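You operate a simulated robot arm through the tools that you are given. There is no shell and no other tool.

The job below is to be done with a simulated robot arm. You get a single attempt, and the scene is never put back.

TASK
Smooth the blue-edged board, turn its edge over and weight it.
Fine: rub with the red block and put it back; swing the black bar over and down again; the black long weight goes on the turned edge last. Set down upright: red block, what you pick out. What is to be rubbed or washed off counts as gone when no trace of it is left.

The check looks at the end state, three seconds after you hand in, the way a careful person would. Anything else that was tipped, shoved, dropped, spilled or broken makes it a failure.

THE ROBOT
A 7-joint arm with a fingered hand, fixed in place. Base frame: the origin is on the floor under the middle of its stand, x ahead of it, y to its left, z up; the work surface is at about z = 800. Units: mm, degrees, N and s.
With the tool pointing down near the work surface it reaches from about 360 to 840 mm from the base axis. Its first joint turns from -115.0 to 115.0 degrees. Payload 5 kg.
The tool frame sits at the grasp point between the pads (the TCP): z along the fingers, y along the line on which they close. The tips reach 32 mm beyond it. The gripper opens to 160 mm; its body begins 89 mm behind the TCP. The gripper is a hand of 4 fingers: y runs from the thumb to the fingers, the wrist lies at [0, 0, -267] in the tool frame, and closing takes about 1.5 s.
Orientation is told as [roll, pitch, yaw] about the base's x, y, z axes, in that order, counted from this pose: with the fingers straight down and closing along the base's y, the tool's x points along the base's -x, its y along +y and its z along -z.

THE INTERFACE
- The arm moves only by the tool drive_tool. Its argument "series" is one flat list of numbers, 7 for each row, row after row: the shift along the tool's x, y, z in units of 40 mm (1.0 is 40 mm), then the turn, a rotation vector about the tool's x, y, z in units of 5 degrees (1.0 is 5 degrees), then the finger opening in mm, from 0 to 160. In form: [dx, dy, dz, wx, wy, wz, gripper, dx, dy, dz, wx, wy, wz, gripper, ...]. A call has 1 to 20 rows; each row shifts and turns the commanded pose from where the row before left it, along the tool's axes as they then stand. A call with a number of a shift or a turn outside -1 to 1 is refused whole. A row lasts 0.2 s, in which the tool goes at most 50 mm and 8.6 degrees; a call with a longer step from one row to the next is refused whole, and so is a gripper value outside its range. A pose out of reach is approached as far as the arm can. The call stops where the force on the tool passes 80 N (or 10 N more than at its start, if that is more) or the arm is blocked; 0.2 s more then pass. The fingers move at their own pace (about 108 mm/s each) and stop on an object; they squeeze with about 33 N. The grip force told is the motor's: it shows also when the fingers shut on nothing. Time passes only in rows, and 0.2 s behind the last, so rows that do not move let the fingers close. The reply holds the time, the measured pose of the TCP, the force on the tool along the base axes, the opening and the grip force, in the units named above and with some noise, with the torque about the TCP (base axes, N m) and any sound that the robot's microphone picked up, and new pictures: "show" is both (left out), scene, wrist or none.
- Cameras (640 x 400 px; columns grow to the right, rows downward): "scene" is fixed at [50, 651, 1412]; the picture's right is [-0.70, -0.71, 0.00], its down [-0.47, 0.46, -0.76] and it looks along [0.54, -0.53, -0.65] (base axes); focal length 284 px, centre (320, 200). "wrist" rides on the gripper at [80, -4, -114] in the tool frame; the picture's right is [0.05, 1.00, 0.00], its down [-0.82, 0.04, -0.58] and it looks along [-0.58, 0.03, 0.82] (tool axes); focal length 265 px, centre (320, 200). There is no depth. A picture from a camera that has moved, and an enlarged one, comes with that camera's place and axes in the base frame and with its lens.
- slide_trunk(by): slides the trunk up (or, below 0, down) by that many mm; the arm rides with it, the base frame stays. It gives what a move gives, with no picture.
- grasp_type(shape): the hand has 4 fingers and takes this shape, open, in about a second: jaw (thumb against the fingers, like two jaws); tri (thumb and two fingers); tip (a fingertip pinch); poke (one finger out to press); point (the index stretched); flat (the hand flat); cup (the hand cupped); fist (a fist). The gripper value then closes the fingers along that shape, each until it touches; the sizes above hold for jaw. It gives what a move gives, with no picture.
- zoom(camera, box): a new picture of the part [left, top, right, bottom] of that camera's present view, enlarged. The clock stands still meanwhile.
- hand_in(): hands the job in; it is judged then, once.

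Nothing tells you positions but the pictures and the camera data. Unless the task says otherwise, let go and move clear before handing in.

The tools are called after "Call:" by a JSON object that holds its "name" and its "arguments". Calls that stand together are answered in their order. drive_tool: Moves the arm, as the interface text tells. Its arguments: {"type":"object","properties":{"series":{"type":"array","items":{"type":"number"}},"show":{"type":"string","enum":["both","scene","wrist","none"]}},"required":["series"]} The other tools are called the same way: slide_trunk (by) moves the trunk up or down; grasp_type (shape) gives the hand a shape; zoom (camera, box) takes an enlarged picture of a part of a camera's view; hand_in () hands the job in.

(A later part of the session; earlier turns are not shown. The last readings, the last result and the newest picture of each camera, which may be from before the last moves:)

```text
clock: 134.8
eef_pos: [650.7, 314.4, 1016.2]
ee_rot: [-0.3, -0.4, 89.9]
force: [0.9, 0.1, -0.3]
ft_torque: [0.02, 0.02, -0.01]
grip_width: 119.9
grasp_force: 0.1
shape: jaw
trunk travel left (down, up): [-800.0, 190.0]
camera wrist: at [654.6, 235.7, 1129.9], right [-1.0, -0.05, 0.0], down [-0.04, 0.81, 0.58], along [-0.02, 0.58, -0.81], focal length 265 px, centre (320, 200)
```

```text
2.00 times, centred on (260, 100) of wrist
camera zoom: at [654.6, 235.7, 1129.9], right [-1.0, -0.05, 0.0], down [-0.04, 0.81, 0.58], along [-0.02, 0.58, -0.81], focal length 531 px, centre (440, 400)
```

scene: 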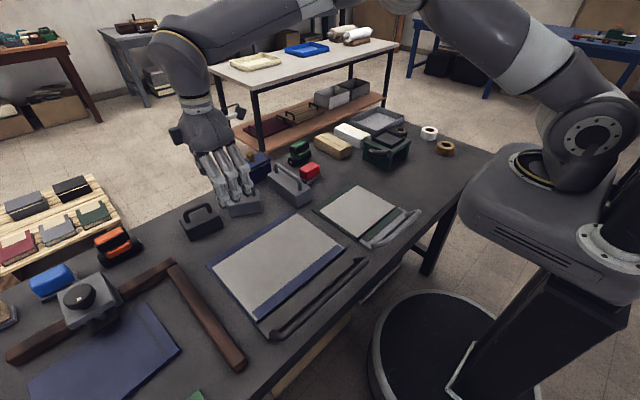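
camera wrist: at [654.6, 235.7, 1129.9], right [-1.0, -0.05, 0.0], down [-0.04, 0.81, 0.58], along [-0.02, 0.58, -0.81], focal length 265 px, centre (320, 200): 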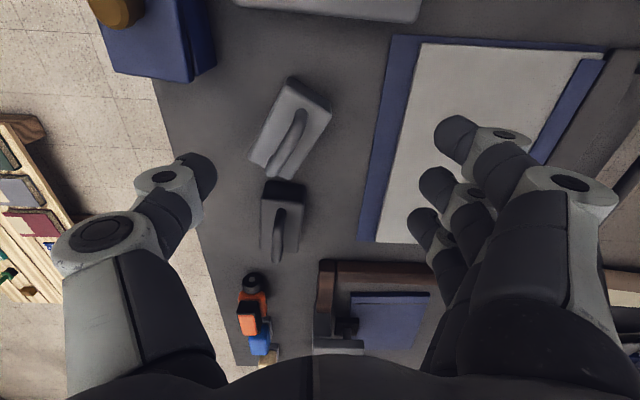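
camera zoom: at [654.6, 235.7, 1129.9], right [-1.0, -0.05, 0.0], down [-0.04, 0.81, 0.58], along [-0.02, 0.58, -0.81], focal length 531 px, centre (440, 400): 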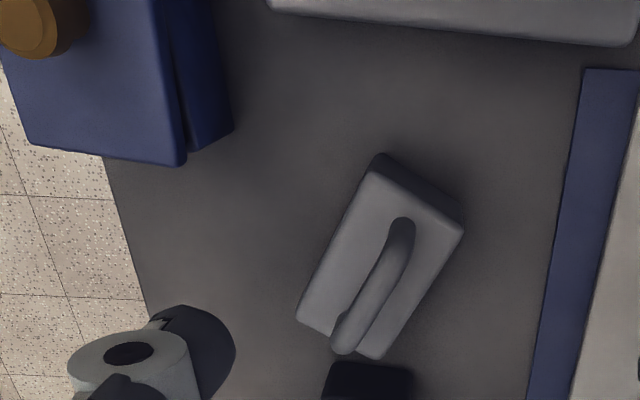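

Both small weights measure the same, about 98×56 mm, and this is the only black one anywhere, so it's what "black" must refer to. I'll move over it, turning the hand about 6.5° to match its handle.

Call:
{"name": "drive_tool", "arguments": {"series": [-0.78, -0.2, 0.1, 0, 0, 0.26, 120, -0.78, -0.2, 0.1, 0, 0, 0.26, 120, -0.78, -0.2, 0.1, 0, 0, 0.26, 120, -0.78, -0.2, 0.1, 0, 0, 0.26, 120, -0.78, -0.2, 0.1, 0, 0, 0.26, 120], "show": "both"}}

Call:
{"name": "zoom", "arguments": {"camera": "wrist", "box": [180, 20, 460, 220]}}

```text
clock: 136.0
eef_pos: [683.5, 473.5, 1002.1]
ee_rot: [-0.3, -0.3, 83.3]
force: [-0.1, 0.1, 1.7]
ft_torque: [-0.04, 0.0, 0.0]
grip_width: 119.8
grasp_force: 0.2
shape: jaw
out of reach, approached as far as the arm can: row 5
trunk travel left (down, up): [-800.0, 190.0]
camera wrist: at [678.0, 394.2, 1114.7], right [-1.0, 0.06, -0.01], down [0.05, 0.81, 0.58], along [0.04, 0.58, -0.81], focal length 265 px, centre (320, 200)
```

scene: 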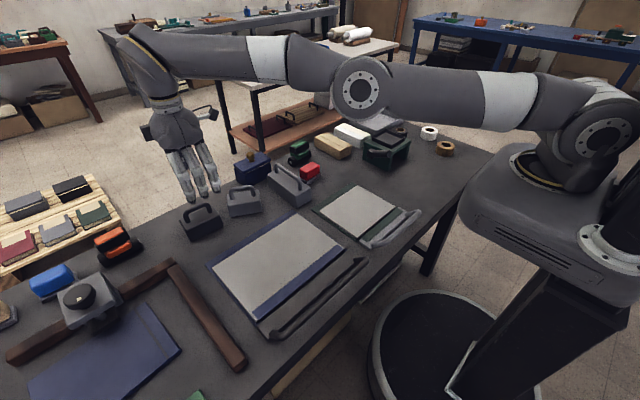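
wrist: 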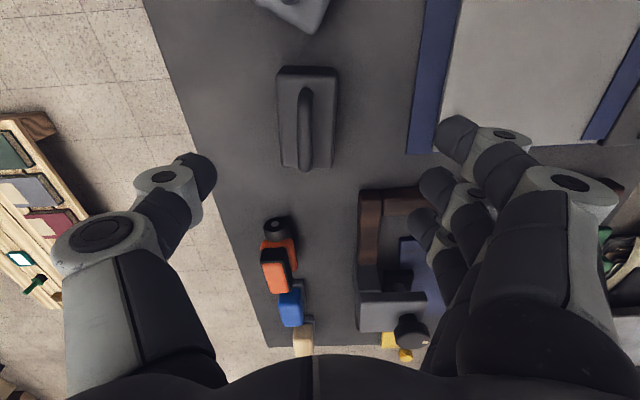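

```text
2.00 times, centred on (320, 120) of wrist
camera zoom: at [678.0, 394.2, 1114.7], right [-1.0, 0.06, -0.01], down [0.05, 0.81, 0.58], along [0.04, 0.58, -0.81], focal length 531 px, centre (320, 360)
```

zoom: 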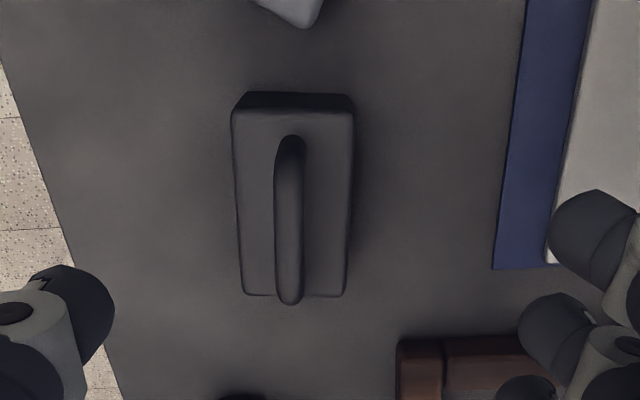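

At this distance the arm can't reach with the hand vertical, so I'll lean the hand 15° outward about the handle's axis and come over the handle.

Call:
{"name": "drive_tool", "arguments": {"series": [0, 0, 0, 1, 0, 0, 100, 0, 0, 0, 1, 0, 0, 80, 0, 0, 0, 1, 0, 0, 60, -0.18, 0, 0.5, 0, 0, 0, 50, -0.17, 0, 0.5, 0, 0, 0, 50], "show": "both"}}

Call:
{"name": "zoom", "arguments": {"camera": "wrist", "box": [180, 20, 460, 220]}}

Call:
{"name": "zoom", "arguments": {"camera": "scene", "box": [150, 130, 270, 250]}}

```text
clock: 137.2
eef_pos: [718.4, 510.7, 966.7]
ee_rot: [-15.3, -0.4, 83.4]
force: [-0.3, -0.1, 1.0]
ft_torque: [0.01, 0.03, 0.03]
grip_width: 50.4
grasp_force: 0.0
shape: jaw
out of reach, approached as far as the arm can: row 1, 2, 3, 4, 5
trunk travel left (down, up): [-800.0, 190.0]
camera wrist: at [682.8, 434.9, 1076.3], right [-0.96, 0.06, -0.26], down [-0.1, 0.83, 0.55], along [0.25, 0.56, -0.79], focal length 265 px, centre (320, 200)
```

scene: 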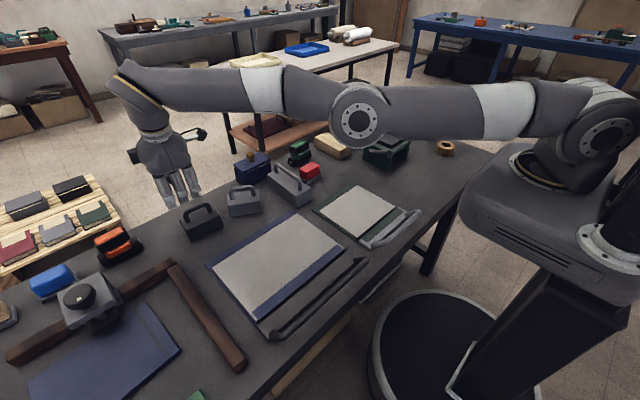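
wrist: 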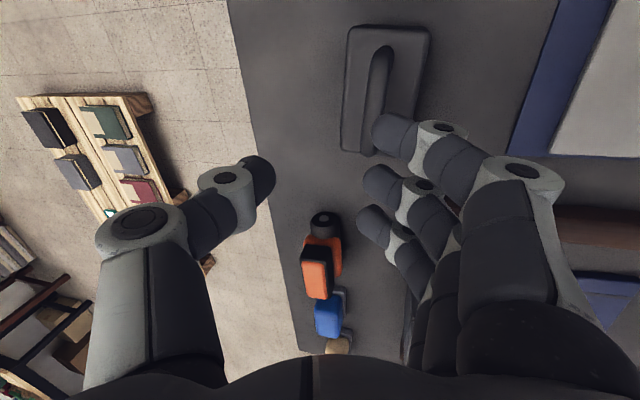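

```text
2.00 times, centred on (320, 120) of wrist
camera zoom: at [682.8, 434.9, 1076.3], right [-0.96, 0.06, -0.26], down [-0.1, 0.83, 0.55], along [0.25, 0.56, -0.79], focal length 531 px, centre (320, 360)
```

zoom: 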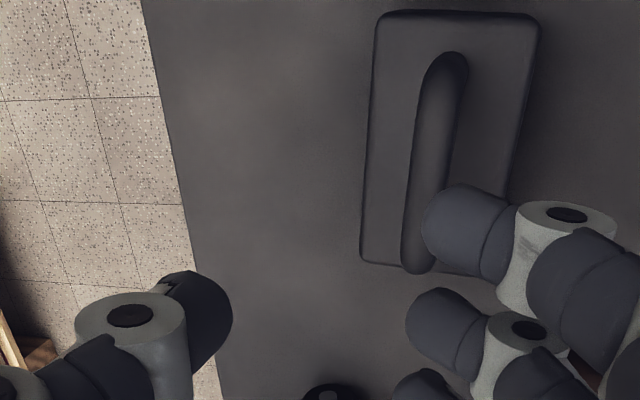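

```text
3.33 times, centred on (210, 190) of scene
camera zoom: at [50.0, 651.0, 1412.0], right [-0.7, -0.71, 0.0], down [-0.47, 0.46, -0.76], along [0.54, -0.53, -0.65], focal length 947 px, centre (687, 233)
```

zoom: 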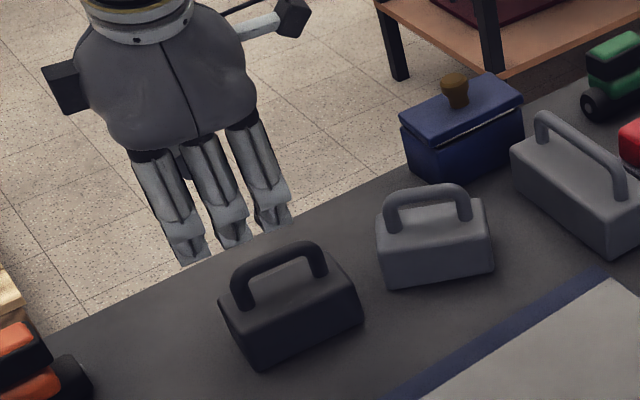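

Call:
{"name": "drive_tool", "arguments": {"series": [0.34, 0.22, -0.06, 0, 0, 0, 50, 0.34, 0.22, -0.06, 0, 0, 0, 50], "show": "both"}}

Call:
{"name": "zoom", "arguments": {"camera": "wrist", "box": [180, 20, 460, 220]}}

```text
clock: 137.8
eef_pos: [717.0, 507.2, 967.1]
ee_rot: [-15.1, -0.2, 83.4]
force: [0.7, 0.9, -0.2]
ft_torque: [0.02, -0.01, 0.0]
grip_width: 50.5
grasp_force: 0.1
shape: jaw
out of reach, approached as far as the arm can: row 1, 2
trunk travel left (down, up): [-800.0, 190.0]
camera wrist: at [682.5, 431.2, 1077.2], right [-0.96, 0.06, -0.26], down [-0.1, 0.83, 0.55], along [0.25, 0.55, -0.79], focal length 265 px, centre (320, 200)
```

scene: 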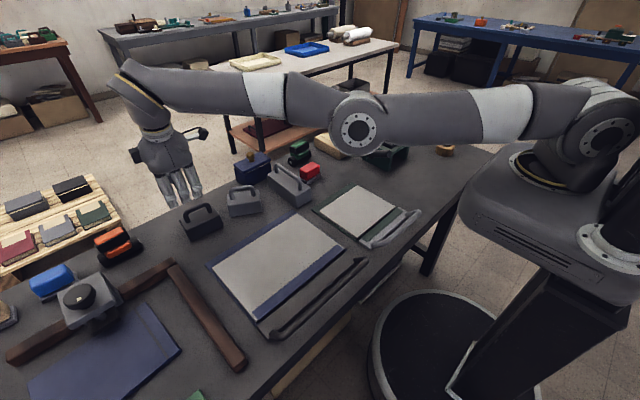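
wrist: 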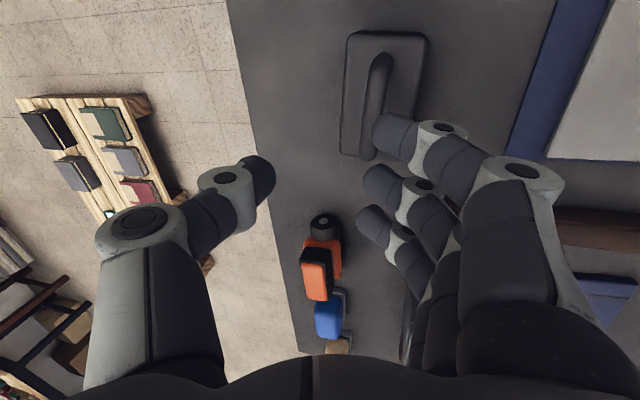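

```text
2.00 times, centred on (320, 120) of wrist
camera zoom: at [682.5, 431.2, 1077.2], right [-0.96, 0.06, -0.26], down [-0.1, 0.83, 0.55], along [0.25, 0.55, -0.79], focal length 531 px, centre (320, 360)
```

zoom: 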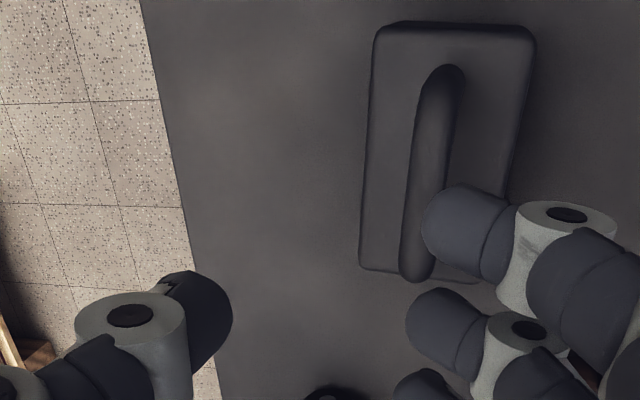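

Call:
{"name": "drive_tool", "arguments": {"series": [0.34, 0.22, -0.06, 0, 0, 0, 50, 0.2, 0.15, 0, 0, 0, 0, 50], "show": "none"}}

```text
clock: 138.4
eef_pos: [719.3, 506.2, 968.5]
ee_rot: [-15.1, -0.2, 83.4]
force: [-0.3, -0.1, -0.4]
ft_torque: [0.03, 0.01, -0.01]
grip_width: 50.4
grasp_force: 0.0
shape: jaw
out of reach, approached as far as the arm can: row 1, 2
trunk travel left (down, up): [-800.0, 190.0]
```

Call:
{"name": "drive_tool", "arguments": {"series": [0.7, 0.5, 0, 0, 0, 0, 50, 0.7, 0.5, 0, 0, 0, 0, 50], "show": "none"}}

```text
clock: 139.0
eef_pos: [725.6, 497.8, 961.1]
ee_rot: [-15.1, -0.3, 83.3]
force: [0.1, 0.5, 0.1]
ft_torque: [0.01, -0.01, -0.02]
grip_width: 50.3
grasp_force: 0.1
shape: jaw
out of reach, approached as far as the arm can: row 1, 2
trunk travel left (down, up): [-800.0, 190.0]
```

The arm seems stuck straight-out in a stretched position. I'll let it settle with still rows and see whether it converges to the commanded pose.

Call:
{"name": "drive_tool", "arguments": {"series": [0, 0, 0, 0, 0, 0, 50, 0, 0, 0, 0, 0, 0, 50, 0, 0, 0, 0, 0, 0, 50, 0, 0, 0, 0, 0, 0, 50], "show": "scene"}}

```text
clock: 140.0
eef_pos: [725.3, 497.0, 961.6]
ee_rot: [-15.3, -0.2, 83.4]
force: [0.0, -0.5, 0.3]
ft_torque: [0.02, 0.01, 0.02]
grip_width: 50.6
grasp_force: 0.2
shape: jaw
trunk travel left (down, up): [-800.0, 190.0]
```

scene: 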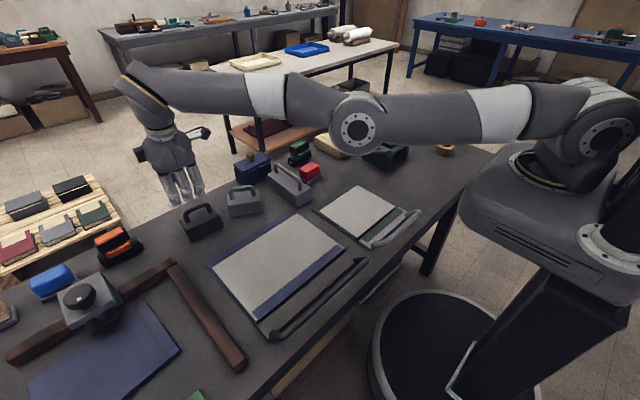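

Call:
{"name": "drive_tool", "arguments": {"series": [0.5, 0.3, -0.8, 0, 0, 0, 50, 0.5, 0.3, -0.8, 0, 0, 0, 50], "show": "none"}}

```text
clock: 140.6
eef_pos: [720.8, 496.7, 1020.2]
ee_rot: [-15.1, -0.2, 83.3]
force: [-0.2, 0.4, 0.1]
ft_torque: [0.01, 0.01, 0.02]
grip_width: 50.7
grasp_force: 0.0
shape: jaw
out of reach, approached as far as the arm can: row 1, 2
trunk travel left (down, up): [-800.0, 190.0]
```

Call:
{"name": "drive_tool", "arguments": {"series": [0.79, 0.87, -0.23, 0, 0, 0, 50, 0.79, 0.87, -0.23, 0, 0, 0, 50, 0.79, 0.87, -0.23, 0, 0, 0, 50, 0.79, 0.87, -0.23, 0, 0, 0, 50], "show": "scene"}}

```text
clock: 141.6
eef_pos: [709.1, 506.6, 1038.4]
ee_rot: [-15.3, -0.3, 83.3]
force: [0.5, 0.3, -0.5]
ft_torque: [-0.01, -0.02, -0.02]
grip_width: 50.3
grasp_force: 0.0
shape: jaw
out of reach, approached as far as the arm can: row 1, 2, 3, 4
trunk travel left (down, up): [-800.0, 190.0]
```

scene: 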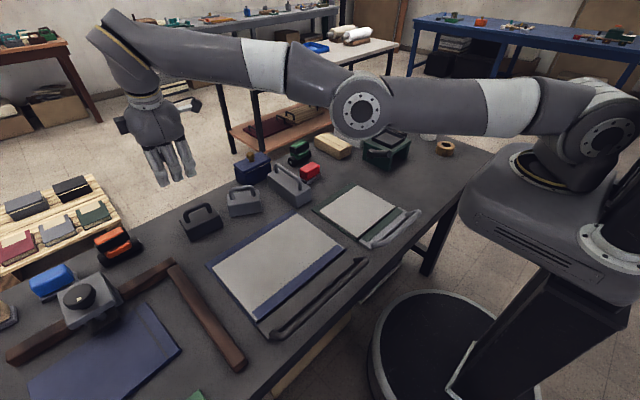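

The elbow is locked straight. I'll try going higher, where the arm can't stay straight at this radius, to break out of it.

Call:
{"name": "drive_tool", "arguments": {"series": [0.3, 0.5, -1, 0, 0, 0, 50, 0.3, 0.5, -1, 0, 0, 0, 50, 0.3, 0.5, -1, 0, 0, 0, 50, 0.3, 0.5, -1, 0, 0, 0, 50], "show": "scene"}}

```text
clock: 142.6
eef_pos: [647.4, 526.5, 1176.0]
ee_rot: [-15.0, -0.1, 83.2]
force: [0.4, -0.1, -0.2]
ft_torque: [-0.04, 0.0, -0.02]
grip_width: 50.1
grasp_force: 0.1
shape: jaw
out of reach, approached as far as the arm can: row 1, 2, 3, 4
trunk travel left (down, up): [-800.0, 190.0]
```

scene: 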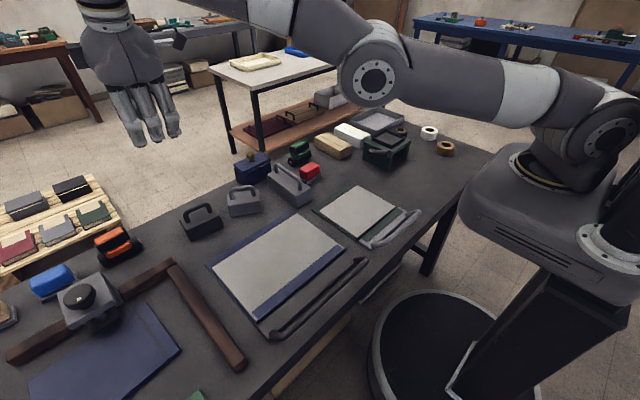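

Call:
{"name": "drive_tool", "arguments": {"series": [0.7, 0.7, 0, -1, 0, 0, 50, 0.7, 0.7, 0, -1, 0, 0, 50, 0.7, 0.7, 0, -1, 0, 0, 50, 0.7, 0.7, 0, 0, 0, 0, 50, 0.7, 0.7, 0, 0, 0, 0, 50, 0.7, 0.7, 0, 0, 0, 0, 50], "show": "scene"}}

```text
clock: 144.0
eef_pos: [493.9, 410.8, 1169.8]
ee_rot: [-0.3, -0.5, 83.3]
force: [-0.3, -0.2, 0.3]
ft_torque: [0.05, 0.01, 0.0]
grip_width: 50.2
grasp_force: 0.1
shape: jaw
out of reach, approached as far as the arm can: row 1, 2
trunk travel left (down, up): [-800.0, 190.0]
```

scene: 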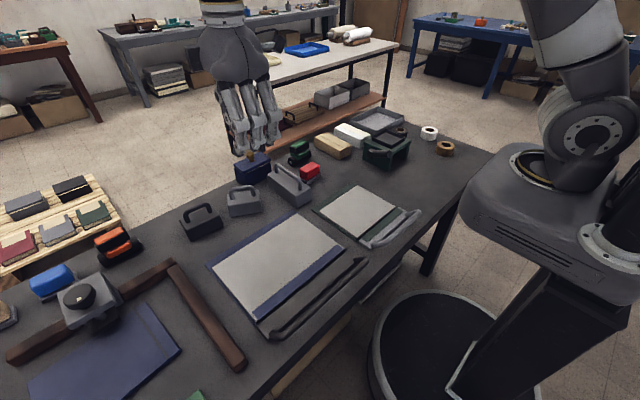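

I'm free of the stretched position. That black weight lies at the very edge of reach, which makes me doubt it, so I'll inspect the black long cylinder lying at the green stand up close before choosing.

Call:
{"name": "drive_tool", "arguments": {"series": [1, 0.1, 0.2, 0, 0, 0, 120, 1, 0.1, 0.2, 0, 0, 0, 120, 1, 0.1, 0.2, 0, 0, 0, 120, 1, 0.1, 0.2, 0, 0, 0, 120, 1, 0.1, 0.2, 0, 0, 0, 120, 1, 0.1, 0.2, 0, 0, 0, 120, 1, 0.1, 0.2, 0, 0, 0, 120, 1, 0.1, 0.2, 0, 0, 0, 120, 1, 0.1, 0.2, 0, 0, 0, 120, 1, 0.1, 0.2, 0, 0, 0, 120, 1, 0.1, 0.2, 0, 0, 0, 120, 1, 0.1, 0.2, 0, 0, 0, 120, 1, 0.1, 0.2, 0, 0, 0, 120, 1, 0.1, 0.2, 0, 0, 0, 120], "show": "wrist"}}

```text
clock: 147.0
eef_pos: [370.2, -133.7, 1050.6]
ee_rot: [-0.3, -0.4, 84.0]
force: [-2.0, -6.3, -0.5]
ft_torque: [0.75, -0.23, -0.03]
grip_width: 119.8
grasp_force: 0.0
shape: jaw
out of reach, approached as far as the arm can: row 8
trunk travel left (down, up): [-800.0, 190.0]
camera wrist: at [365.3, -211.5, 1163.2], right [-1.0, 0.05, -0.01], down [0.04, 0.81, 0.58], along [0.04, 0.58, -0.81], focal length 265 px, centre (320, 200)
```

wrist: 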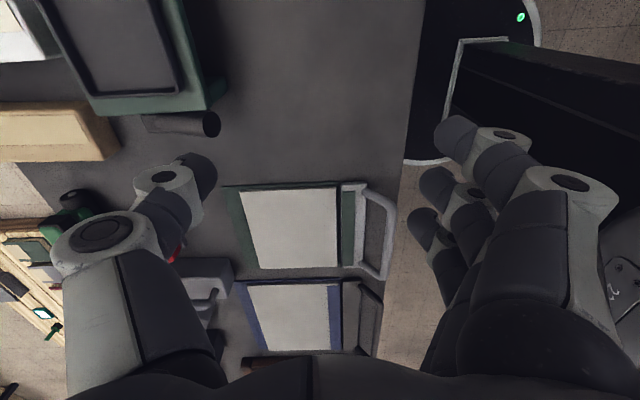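

Call:
{"name": "drive_tool", "arguments": {"series": [0, -0.3, 0, 0, 0, 1, 120, 0, -0.3, 0, 0, 0, 1, 120, 0, -0.3, 0, 0, 0, 1, 120, 0, -0.3, 0, 0, 0, 1, 120, 0, -0.2, 0, 0, 0, 1, 120, 0, 0, 0, 0, 0, 1, 120, 0, 0, 0, 0, 0, 1, 120, 0, 0, 0, 0, 0, 1, 120, 0, 0, 0, 0, 0, 1, 120, 0, 0, 0, 0, 0, 1, 120, 0, 0, 0, 0, 0, 1, 120, 0, 0, 0, 0, 0, 1, 120, 0, 0, 0, 0, 0, 1, 120, 0, 0.5, 0.3, 0, 0, 1, 120, 0, 0.5, 0.3, 0, 0, 1, 120, 0, 0.5, 0.4, 0, 0, 1, 120, 0, 0.3, 0.4, 0, 0, 0.8, 120], "show": "both"}}

Call:
{"name": "zoom", "arguments": {"camera": "wrist", "box": [150, 0, 430, 200]}}

```text
clock: 150.6
eef_pos: [411.8, -78.0, 992.2]
ee_rot: [0.4, -0.3, -0.7]
force: [-0.8, -0.5, 0.0]
ft_torque: [0.01, 0.01, -0.04]
grip_width: 119.8
grasp_force: 0.1
shape: jaw
trunk travel left (down, up): [-800.0, 190.0]
camera wrist: at [330.3, -80.7, 1105.5], right [-0.04, 1.0, 0.01], down [0.81, 0.03, 0.58], along [0.58, 0.03, -0.81], focal length 265 px, centre (320, 200)
```

scene: 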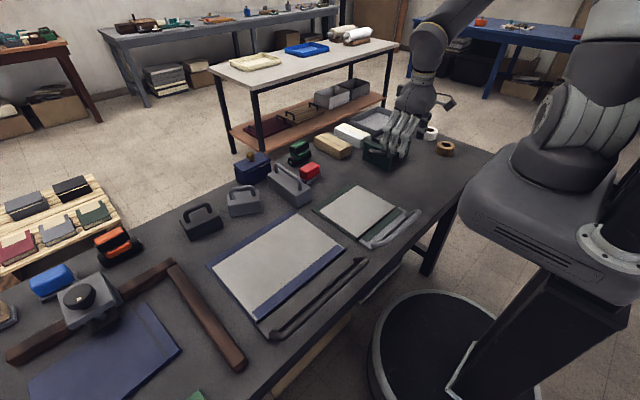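
wrist: 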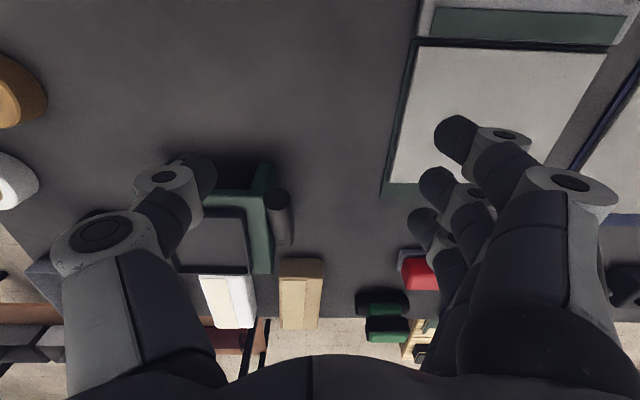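

```text
2.00 times, centred on (290, 100) of wrist
camera zoom: at [330.3, -80.7, 1105.5], right [-0.04, 1.0, 0.01], down [0.81, 0.03, 0.58], along [0.58, 0.03, -0.81], focal length 531 px, centre (380, 400)
```

zoom: 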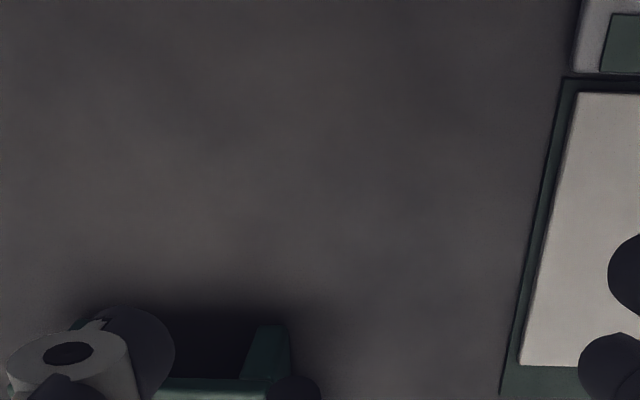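

Call:
{"name": "zoom", "arguments": {"camera": "wrist", "box": [170, 140, 360, 340]}}

Call:
{"name": "zoom", "arguments": {"camera": "scene", "box": [345, 110, 430, 180]}}

```text
2.00 times, centred on (265, 240) of wrist
camera zoom: at [330.3, -80.7, 1105.5], right [-0.04, 1.0, 0.01], down [0.81, 0.03, 0.58], along [0.58, 0.03, -0.81], focal length 531 px, centre (430, 120)
```

zoom: 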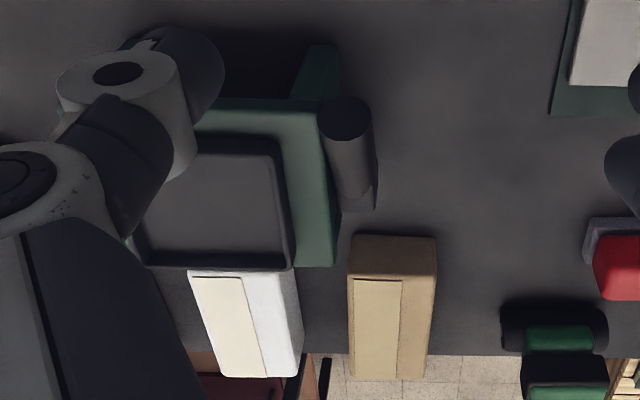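

```text
5.71 times, centred on (388, 145) of scene
camera zoom: at [50.0, 651.0, 1412.0], right [-0.7, -0.71, 0.0], down [-0.47, 0.46, -0.76], along [0.54, -0.53, -0.65], focal length 1623 px, centre (-66, 514)
```

zoom: 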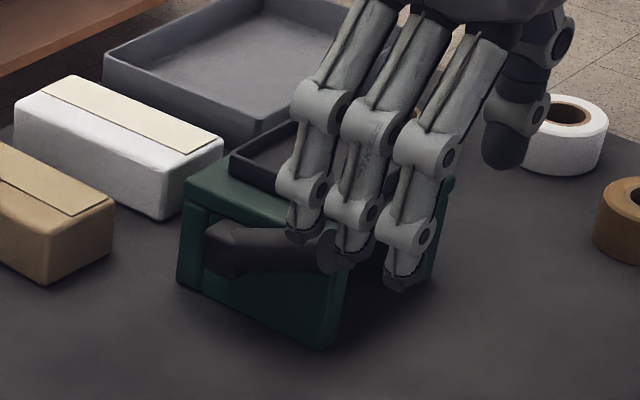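

The cylinder is just the hinged lever of the green punch, not a weight. The black handled block remains the only black weight within reach, so I'll take it. I'll fly back with the hand turned along its handle, leaning outward well before the reach limit.

Call:
{"name": "drive_tool", "arguments": {"series": [-0.33, 0.62, -0.07, 0, 0, -1, 120, -0.33, 0.62, -0.07, 0, 0, -1, 120, -0.33, 0.62, -0.07, 0, 0, -1, 120, -0.33, 0.62, -0.07, 0, 0, -1, 120, -0.33, 0.62, -0.07, 0, 0, -1, 120, -0.6, 0.38, -0.07, 0, 0, -1, 120, -0.6, 0.38, -0.07, 0, 0, -1, 120, -0.6, 0.38, -0.07, 0, 0, -1, 120, -0.6, 0.38, -0.07, 0, 0, -1, 120, -0.7, 0.09, -0.07, 0, 0, -1, 120, -0.7, 0.09, -0.07, 0, 0, -1, 120, -0.7, 0.09, -0.07, 0, 0, -1, 120, -0.7, 0.09, -0.07, 0, 0, -1, 120, -0.7, -0.12, -0.07, 0, 0, -1, 120, -0.7, -0.12, -0.07, 0, 0, -1, 120, -0.7, -0.12, -0.07, 0, 0, -1, 120, -0.7, -0.12, -0.07, 0, 0, -0.8, 120], "show": "both"}}

```text
clock: 154.2
eef_pos: [615.0, 353.7, 1044.2]
ee_rot: [-0.2, -0.3, 83.6]
force: [-0.3, 0.8, 0.0]
ft_torque: [-0.07, -0.01, 0.02]
grip_width: 119.7
grasp_force: 0.1
shape: jaw
trunk travel left (down, up): [-800.0, 190.0]
camera wrist: at [609.9, 274.8, 1158.4], right [-1.0, 0.06, 0.0], down [0.05, 0.81, 0.58], along [0.04, 0.58, -0.81], focal length 265 px, centre (320, 200)
```

scene: 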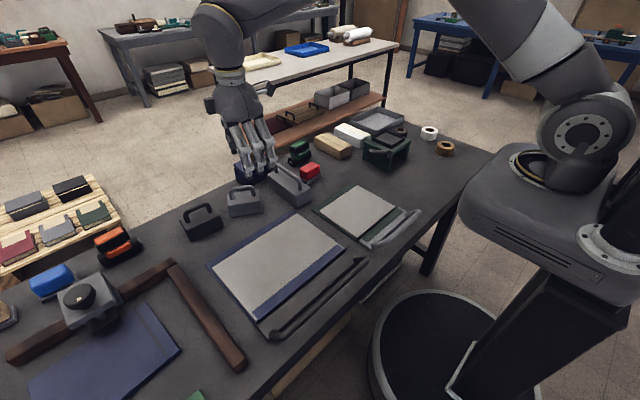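
wrist: 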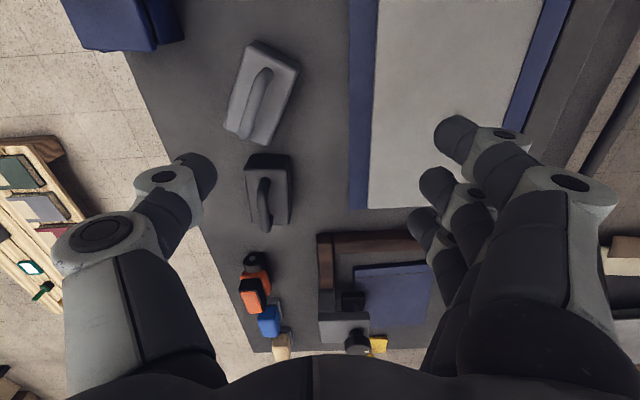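

Call:
{"name": "drive_tool", "arguments": {"series": [0, 0, 0, 1, 0, 0, 100, 0, 0, 0, 1, 0, 0, 80, 0, 0, 0, 1, 0, 0, 60, 0, 0, 0, 1, 0, 0, 60, -0.7, -0.17, 0.3, 0, 0, 0, 56, -0.7, -0.17, 0.4, 0, 0, 0, 56, -0.7, -0.17, 0.5, 0, 0, 0, 56, -0.7, -0.17, 0.5, 0, 0, 0, 56], "show": "both"}}

Call:
{"name": "zoom", "arguments": {"camera": "wrist", "box": [200, 20, 480, 220]}}

Call:
{"name": "zoom", "arguments": {"camera": "scene", "box": [150, 130, 270, 250]}}

```text
clock: 156.0
eef_pos: [677.7, 460.6, 992.0]
ee_rot: [-20.2, -0.3, 83.4]
force: [-0.3, 0.4, 0.4]
ft_torque: [-0.03, 0.04, -0.06]
grip_width: 56.7
grasp_force: 0.1
shape: jaw
trunk travel left (down, up): [-800.0, 190.0]
camera wrist: at [633.7, 385.0, 1099.1], right [-0.94, 0.06, -0.35], down [-0.14, 0.83, 0.53], along [0.32, 0.55, -0.77], focal length 265 px, centre (320, 200)
```

scene: 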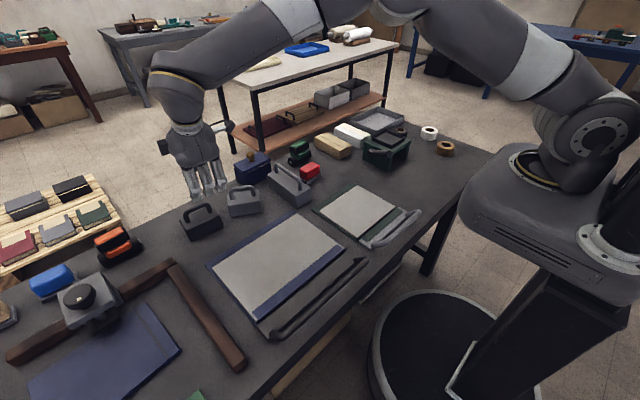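
wrist: 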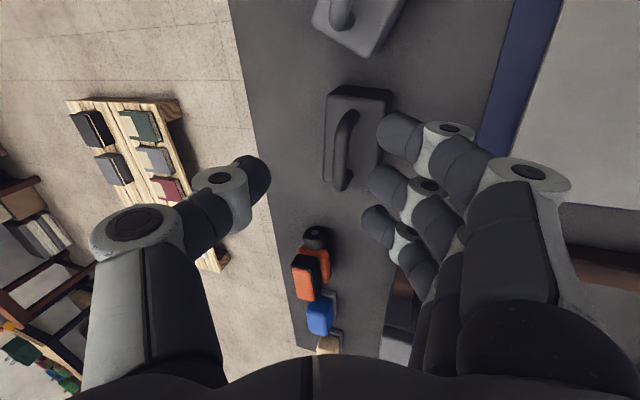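

```text
2.00 times, centred on (340, 120) of wrist
camera zoom: at [633.7, 385.0, 1099.1], right [-0.94, 0.06, -0.35], down [-0.14, 0.83, 0.53], along [0.32, 0.55, -0.77], focal length 531 px, centre (280, 360)
```

zoom: 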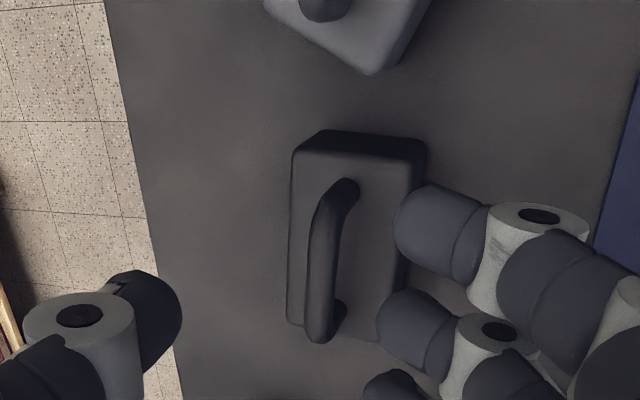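

```text
3.33 times, centred on (210, 190) of scene
camera zoom: at [50.0, 651.0, 1412.0], right [-0.7, -0.71, 0.0], down [-0.47, 0.46, -0.76], along [0.54, -0.53, -0.65], focal length 947 px, centre (687, 233)
```

zoom: 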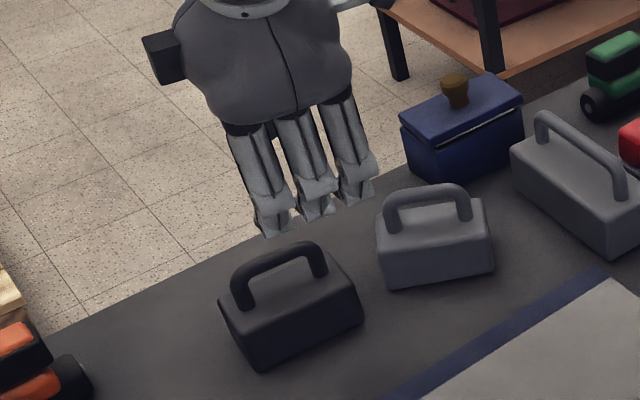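

From two views, the handle's bar is at about (699, 487, z 872) and the body top is at z≈835. I'll come down over the handle.

Call:
{"name": "drive_tool", "arguments": {"series": [-0.24, 0.144, 0.85, 0, 0, 0, 50, -0.24, 0.144, 0.85, 0, 0, 0, 46, -0.24, 0.144, 0.7, 0, 0, 0, 44], "show": "both"}}

Call:
{"name": "zoom", "arguments": {"camera": "wrist", "box": [200, 40, 480, 240]}}

Call:
{"name": "zoom", "arguments": {"camera": "scene", "box": [150, 150, 260, 250]}}

```text
clock: 156.8
eef_pos: [697.1, 487.2, 896.2]
ee_rot: [-20.2, -0.3, 83.4]
force: [0.9, -0.6, 0.2]
ft_torque: [-0.02, 0.01, -0.02]
grip_width: 44.7
grasp_force: 0.2
shape: jaw
trunk travel left (down, up): [-800.0, 190.0]
camera wrist: at [652.0, 412.4, 1003.1], right [-0.94, 0.06, -0.35], down [-0.14, 0.83, 0.53], along [0.32, 0.55, -0.77], focal length 265 px, centre (320, 200)
```

scene: 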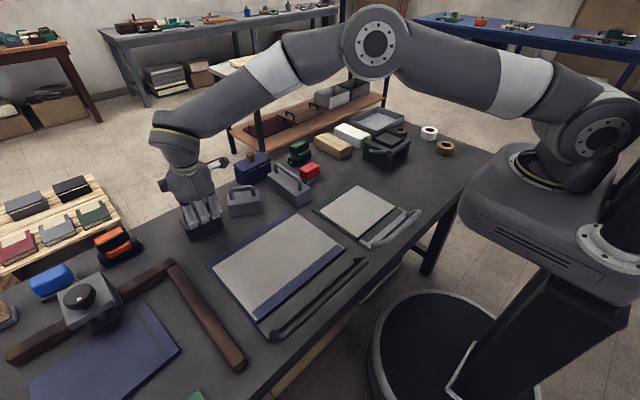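
wrist: 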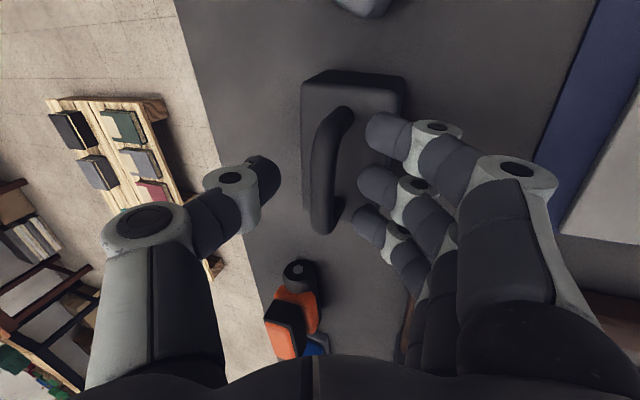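

```text
2.00 times, centred on (340, 140) of wrist
camera zoom: at [652.0, 412.4, 1003.1], right [-0.94, 0.06, -0.35], down [-0.14, 0.83, 0.53], along [0.32, 0.55, -0.77], focal length 531 px, centre (280, 320)
```

zoom: 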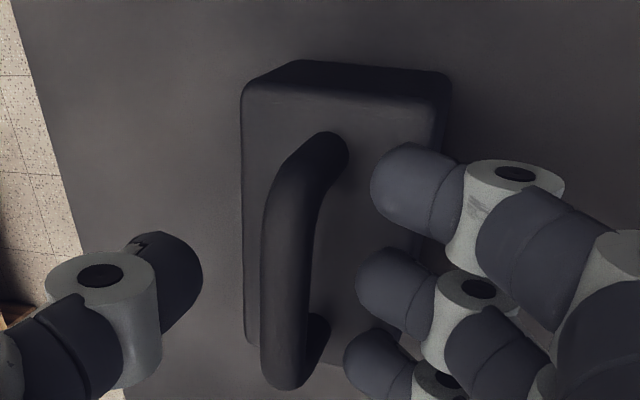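

```text
4.00 times, centred on (205, 200) of scene
camera zoom: at [50.0, 651.0, 1412.0], right [-0.7, -0.71, 0.0], down [-0.47, 0.46, -0.76], along [0.54, -0.53, -0.65], focal length 1136 px, centre (780, 200)
```

zoom: 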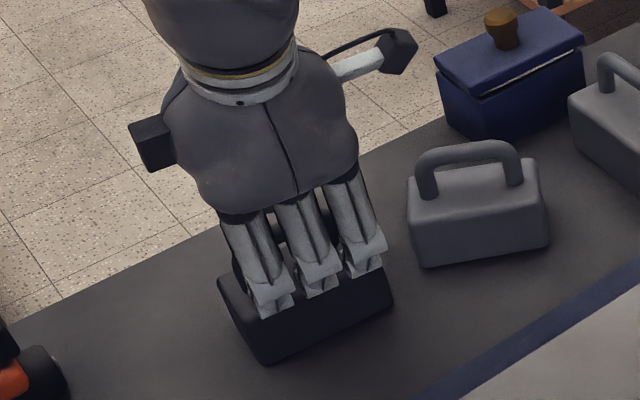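

Call:
{"name": "drive_tool", "arguments": {"series": [0, 0.13, 0.25, 0, 0, 0, 42, 0, 0, 0.25, 0, 0, 0, 42], "show": "wrist"}}

Call:
{"name": "zoom", "arguments": {"camera": "wrist", "box": [200, 40, 480, 240]}}

```text
clock: 157.4
eef_pos: [698.5, 486.5, 884.9]
ee_rot: [-20.7, -0.9, 83.4]
force: [-14.6, 3.1, 42.9]
ft_torque: [-0.05, 0.99, -0.09]
grip_width: 41.4
grasp_force: 0.0
shape: jaw
trunk travel left (down, up): [-800.0, 190.0]
camera wrist: at [651.7, 411.1, 991.7], right [-0.93, 0.06, -0.35], down [-0.15, 0.83, 0.54], along [0.33, 0.56, -0.77], focal length 265 px, centre (320, 200)
```

wrist: 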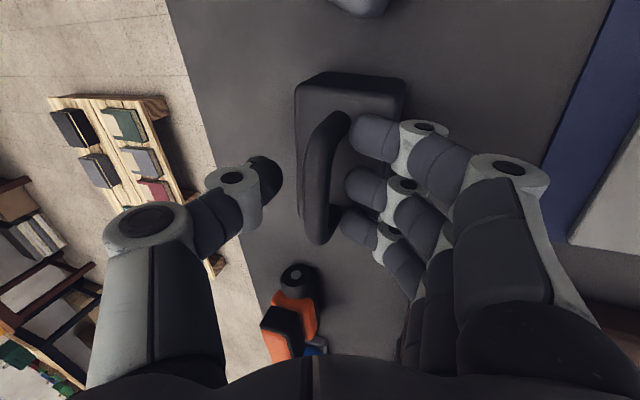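

```text
2.00 times, centred on (340, 140) of wrist
camera zoom: at [651.7, 411.1, 991.7], right [-0.93, 0.06, -0.35], down [-0.15, 0.83, 0.54], along [0.33, 0.56, -0.77], focal length 531 px, centre (280, 320)
```

zoom: 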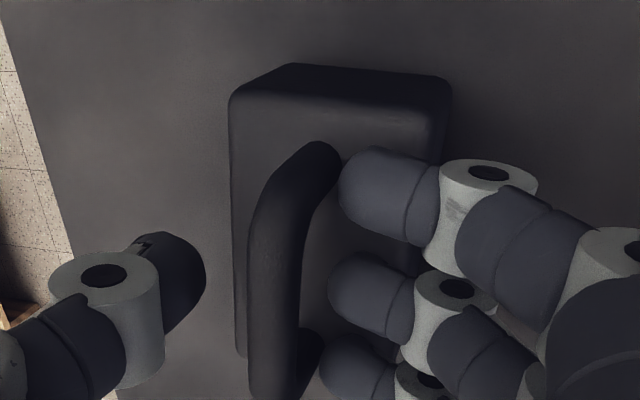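

The fingertips touched the body top at about z 849, so the handle is a bit higher than I thought. I'll back up 6 mm and close around the handle.

Call:
{"name": "drive_tool", "arguments": {"series": [0, 0, -0.16, 0, 0, 0, 42, 0, 0, 0, 0, 0, 0, 30, 0, 0, 0, 0, 0, 0, 15, 0, 0, 0, 0, 0, 0, 5, 0, 0, 0, 0, 0, 0, 5, 0, 0, 0, 0, 0, 0, 5], "show": "both"}}

Call:
{"name": "zoom", "arguments": {"camera": "wrist", "box": [200, 40, 480, 240]}}

Call:
{"name": "zoom", "arguments": {"camera": "scene", "box": [150, 150, 260, 250]}}

```text
clock: 158.8
eef_pos: [695.0, 483.3, 882.4]
ee_rot: [-20.3, -0.3, 83.3]
force: [-9.3, 0.2, 14.3]
ft_torque: [0.18, 1.08, 0.21]
grip_width: 10.7
grasp_force: 33.1
shape: jaw
trunk travel left (down, up): [-800.0, 190.0]
camera wrist: at [650.8, 408.7, 990.4], right [-0.94, 0.06, -0.35], down [-0.14, 0.83, 0.53], along [0.32, 0.55, -0.77], focal length 265 px, centre (320, 200)
```

scene: 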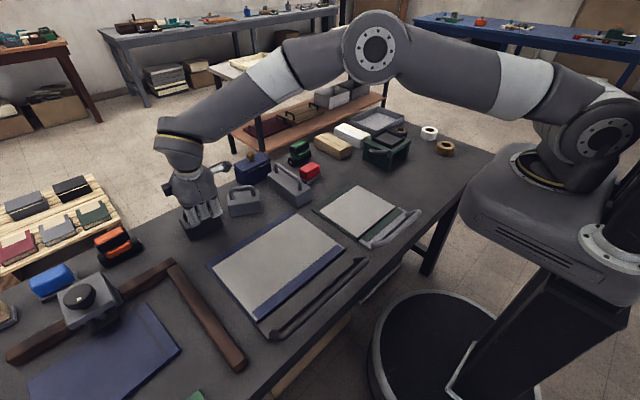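
wrist: 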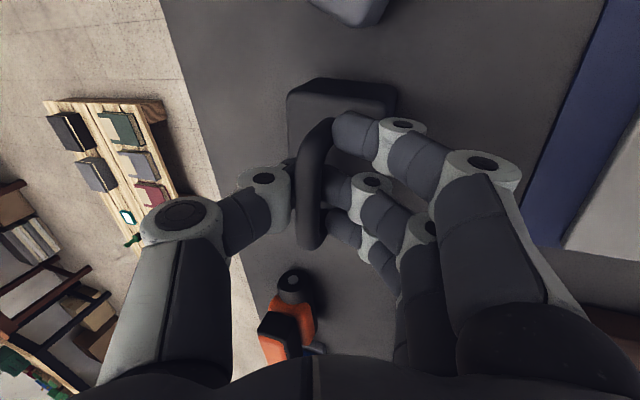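

```text
2.00 times, centred on (340, 140) of wrist
camera zoom: at [650.8, 408.7, 990.4], right [-0.94, 0.06, -0.35], down [-0.14, 0.83, 0.53], along [0.32, 0.55, -0.77], focal length 531 px, centre (280, 320)
```

zoom: 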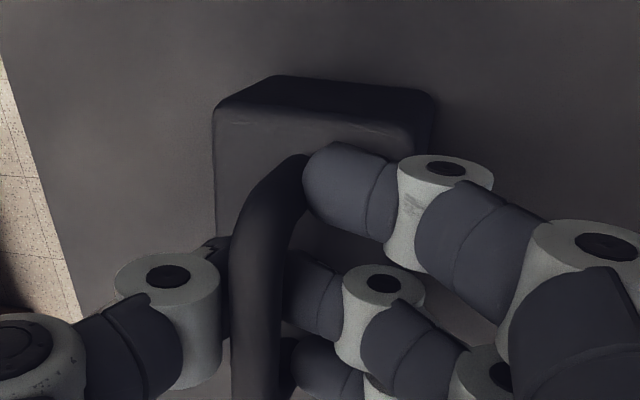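

```text
4.00 times, centred on (205, 200) of scene
camera zoom: at [50.0, 651.0, 1412.0], right [-0.7, -0.71, 0.0], down [-0.47, 0.46, -0.76], along [0.54, -0.53, -0.65], focal length 1136 px, centre (780, 200)
```

zoom: 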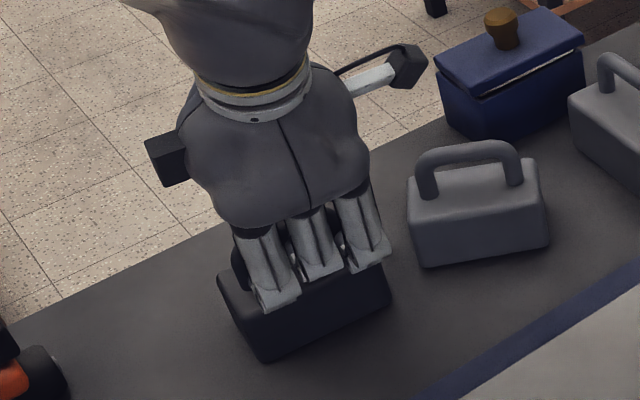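

The handle is gripped with 33 N. I'll lift a little and check that the weight comes up level.

Call:
{"name": "drive_tool", "arguments": {"series": [0, -0.09, -0.24, 0, 0, 0, 5, 0, -0.17, -0.47, 0, 0, 0, 5, 0, -0.17, -0.47, 0, 0, 0, 5], "show": "both"}}

Call:
{"name": "zoom", "arguments": {"camera": "scene", "box": [150, 150, 260, 250]}}

```text
clock: 159.6
eef_pos: [698.8, 483.2, 931.3]
ee_rot: [-20.1, -0.2, 83.3]
force: [-0.4, -0.2, -14.0]
ft_torque: [-0.08, 0.28, 0.02]
grip_width: 6.5
grasp_force: 32.6
shape: jaw
trunk travel left (down, up): [-800.0, 190.0]
camera wrist: at [654.3, 409.2, 1038.3], right [-0.94, 0.06, -0.34], down [-0.14, 0.84, 0.53], along [0.32, 0.55, -0.77], focal length 265 px, centre (320, 200)
```

scene: 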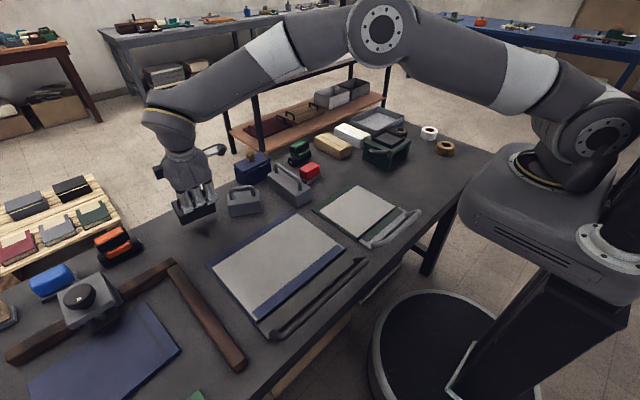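
wrist: 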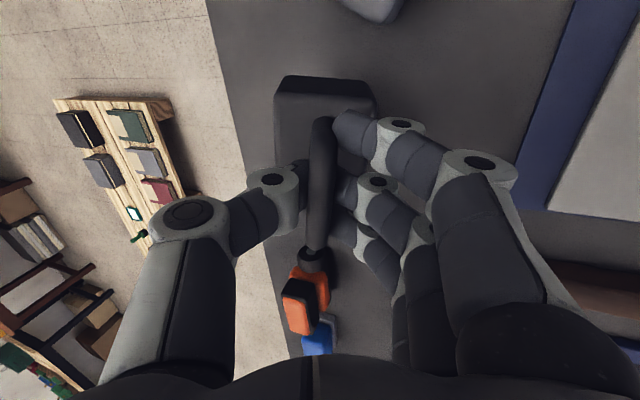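

```text
4.00 times, centred on (205, 200) of scene
camera zoom: at [50.0, 651.0, 1412.0], right [-0.7, -0.71, 0.0], down [-0.47, 0.46, -0.76], along [0.54, -0.53, -0.65], focal length 1136 px, centre (780, 200)
```

zoom: 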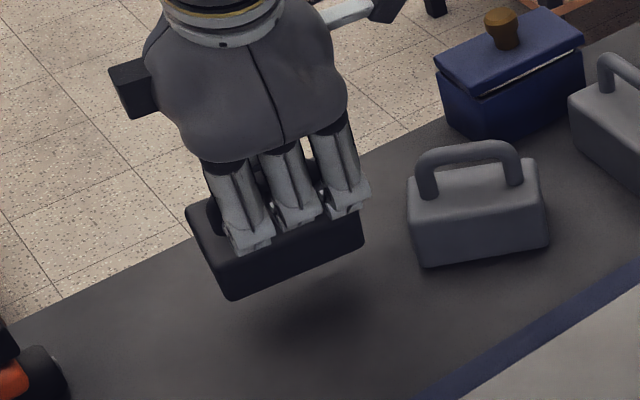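

The weight (about 1.4 kg) hangs securely. I'll carry it over to the turned edge, rotating it so it lines up along the edge.

Call:
{"name": "drive_tool", "arguments": {"series": [0, -0.17, -0.47, 0, 0, 0, 5, 0.261, 0.599, -0.25, 0, 0, 0, 5, 0.261, 0.599, -0.25, 0, 0, 0, 5, 0.261, 0.599, -0.25, 0, 0, 0, 5, 0.261, 0.599, -0.25, 0, 0, 0, 5, 0.261, 0.599, -0.25, 0, 0, 0, 5, 0.261, 0.599, -0.25, 0, 0, 0, 5, 0.261, 0.599, -0.25, 0, 0, 0, 5, 0.261, 0.599, -0.25, 0, 0, 0, 5, 0.261, 0.599, -0.25, 0, 0, 0, 5, 0, 0, 0, 0, -0.23, -0.63, 5, 0, 0, 0, 0, -0.23, -0.63, 5, 0, 0, 0, 0, 0, 0, 5], "show": "both"}}

Call:
{"name": "zoom", "arguments": {"camera": "scene", "box": [200, 170, 360, 290]}}

```text
clock: 162.4
eef_pos: [454.5, 419.8, 961.9]
ee_rot: [-20.2, -0.3, 90.1]
force: [0.3, -0.1, -13.9]
ft_torque: [-0.08, 0.33, -0.01]
grip_width: 6.3
grasp_force: 33.2
shape: jaw
trunk travel left (down, up): [-800.0, 190.0]
camera wrist: at [418.8, 340.3, 1069.6], right [-0.94, -0.05, -0.35], down [-0.24, 0.81, 0.53], along [0.25, 0.58, -0.77], focal length 265 px, centre (320, 200)
```

scene: 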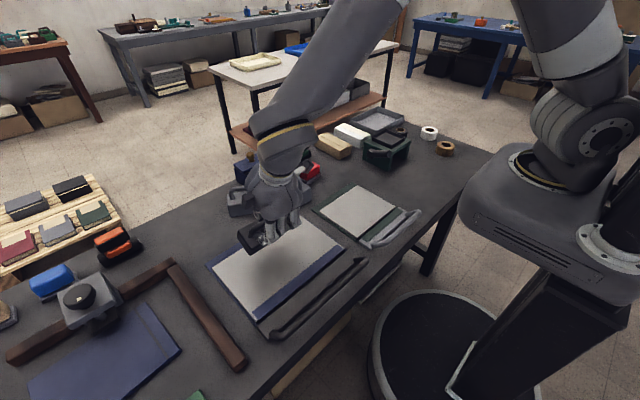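
wrist: 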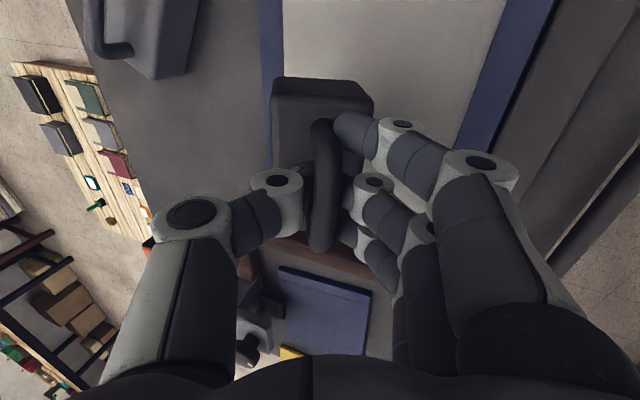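

```text
3.33 times, centred on (280, 230) of scene
camera zoom: at [50.0, 651.0, 1412.0], right [-0.7, -0.71, 0.0], down [-0.47, 0.46, -0.76], along [0.54, -0.53, -0.65], focal length 947 px, centre (453, 100)
```

zoom: 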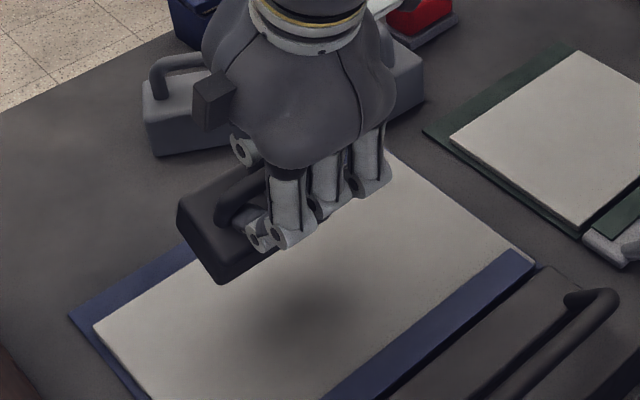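

Call:
{"name": "zoom", "arguments": {"camera": "scene", "box": [225, 205, 305, 265]}}

Call:
{"name": "zoom", "arguments": {"camera": "wrist", "box": [220, 50, 420, 270]}}

```text
6.67 times, centred on (265, 235) of scene
camera zoom: at [50.0, 651.0, 1412.0], right [-0.7, -0.71, 0.0], down [-0.47, 0.46, -0.76], along [0.54, -0.53, -0.65], focal length 1894 px, centre (687, -33)
```

zoom: 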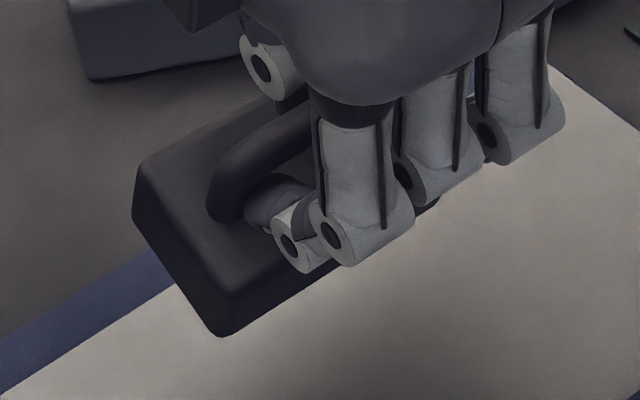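

```text
1.82 times, centred on (320, 160) of wrist
camera zoom: at [418.8, 340.3, 1069.6], right [-0.94, -0.05, -0.35], down [-0.24, 0.81, 0.53], along [0.25, 0.58, -0.77], focal length 483 px, centre (320, 273)
```

zoom: 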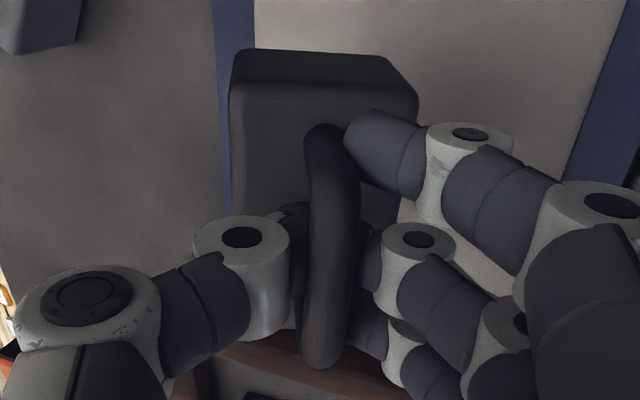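

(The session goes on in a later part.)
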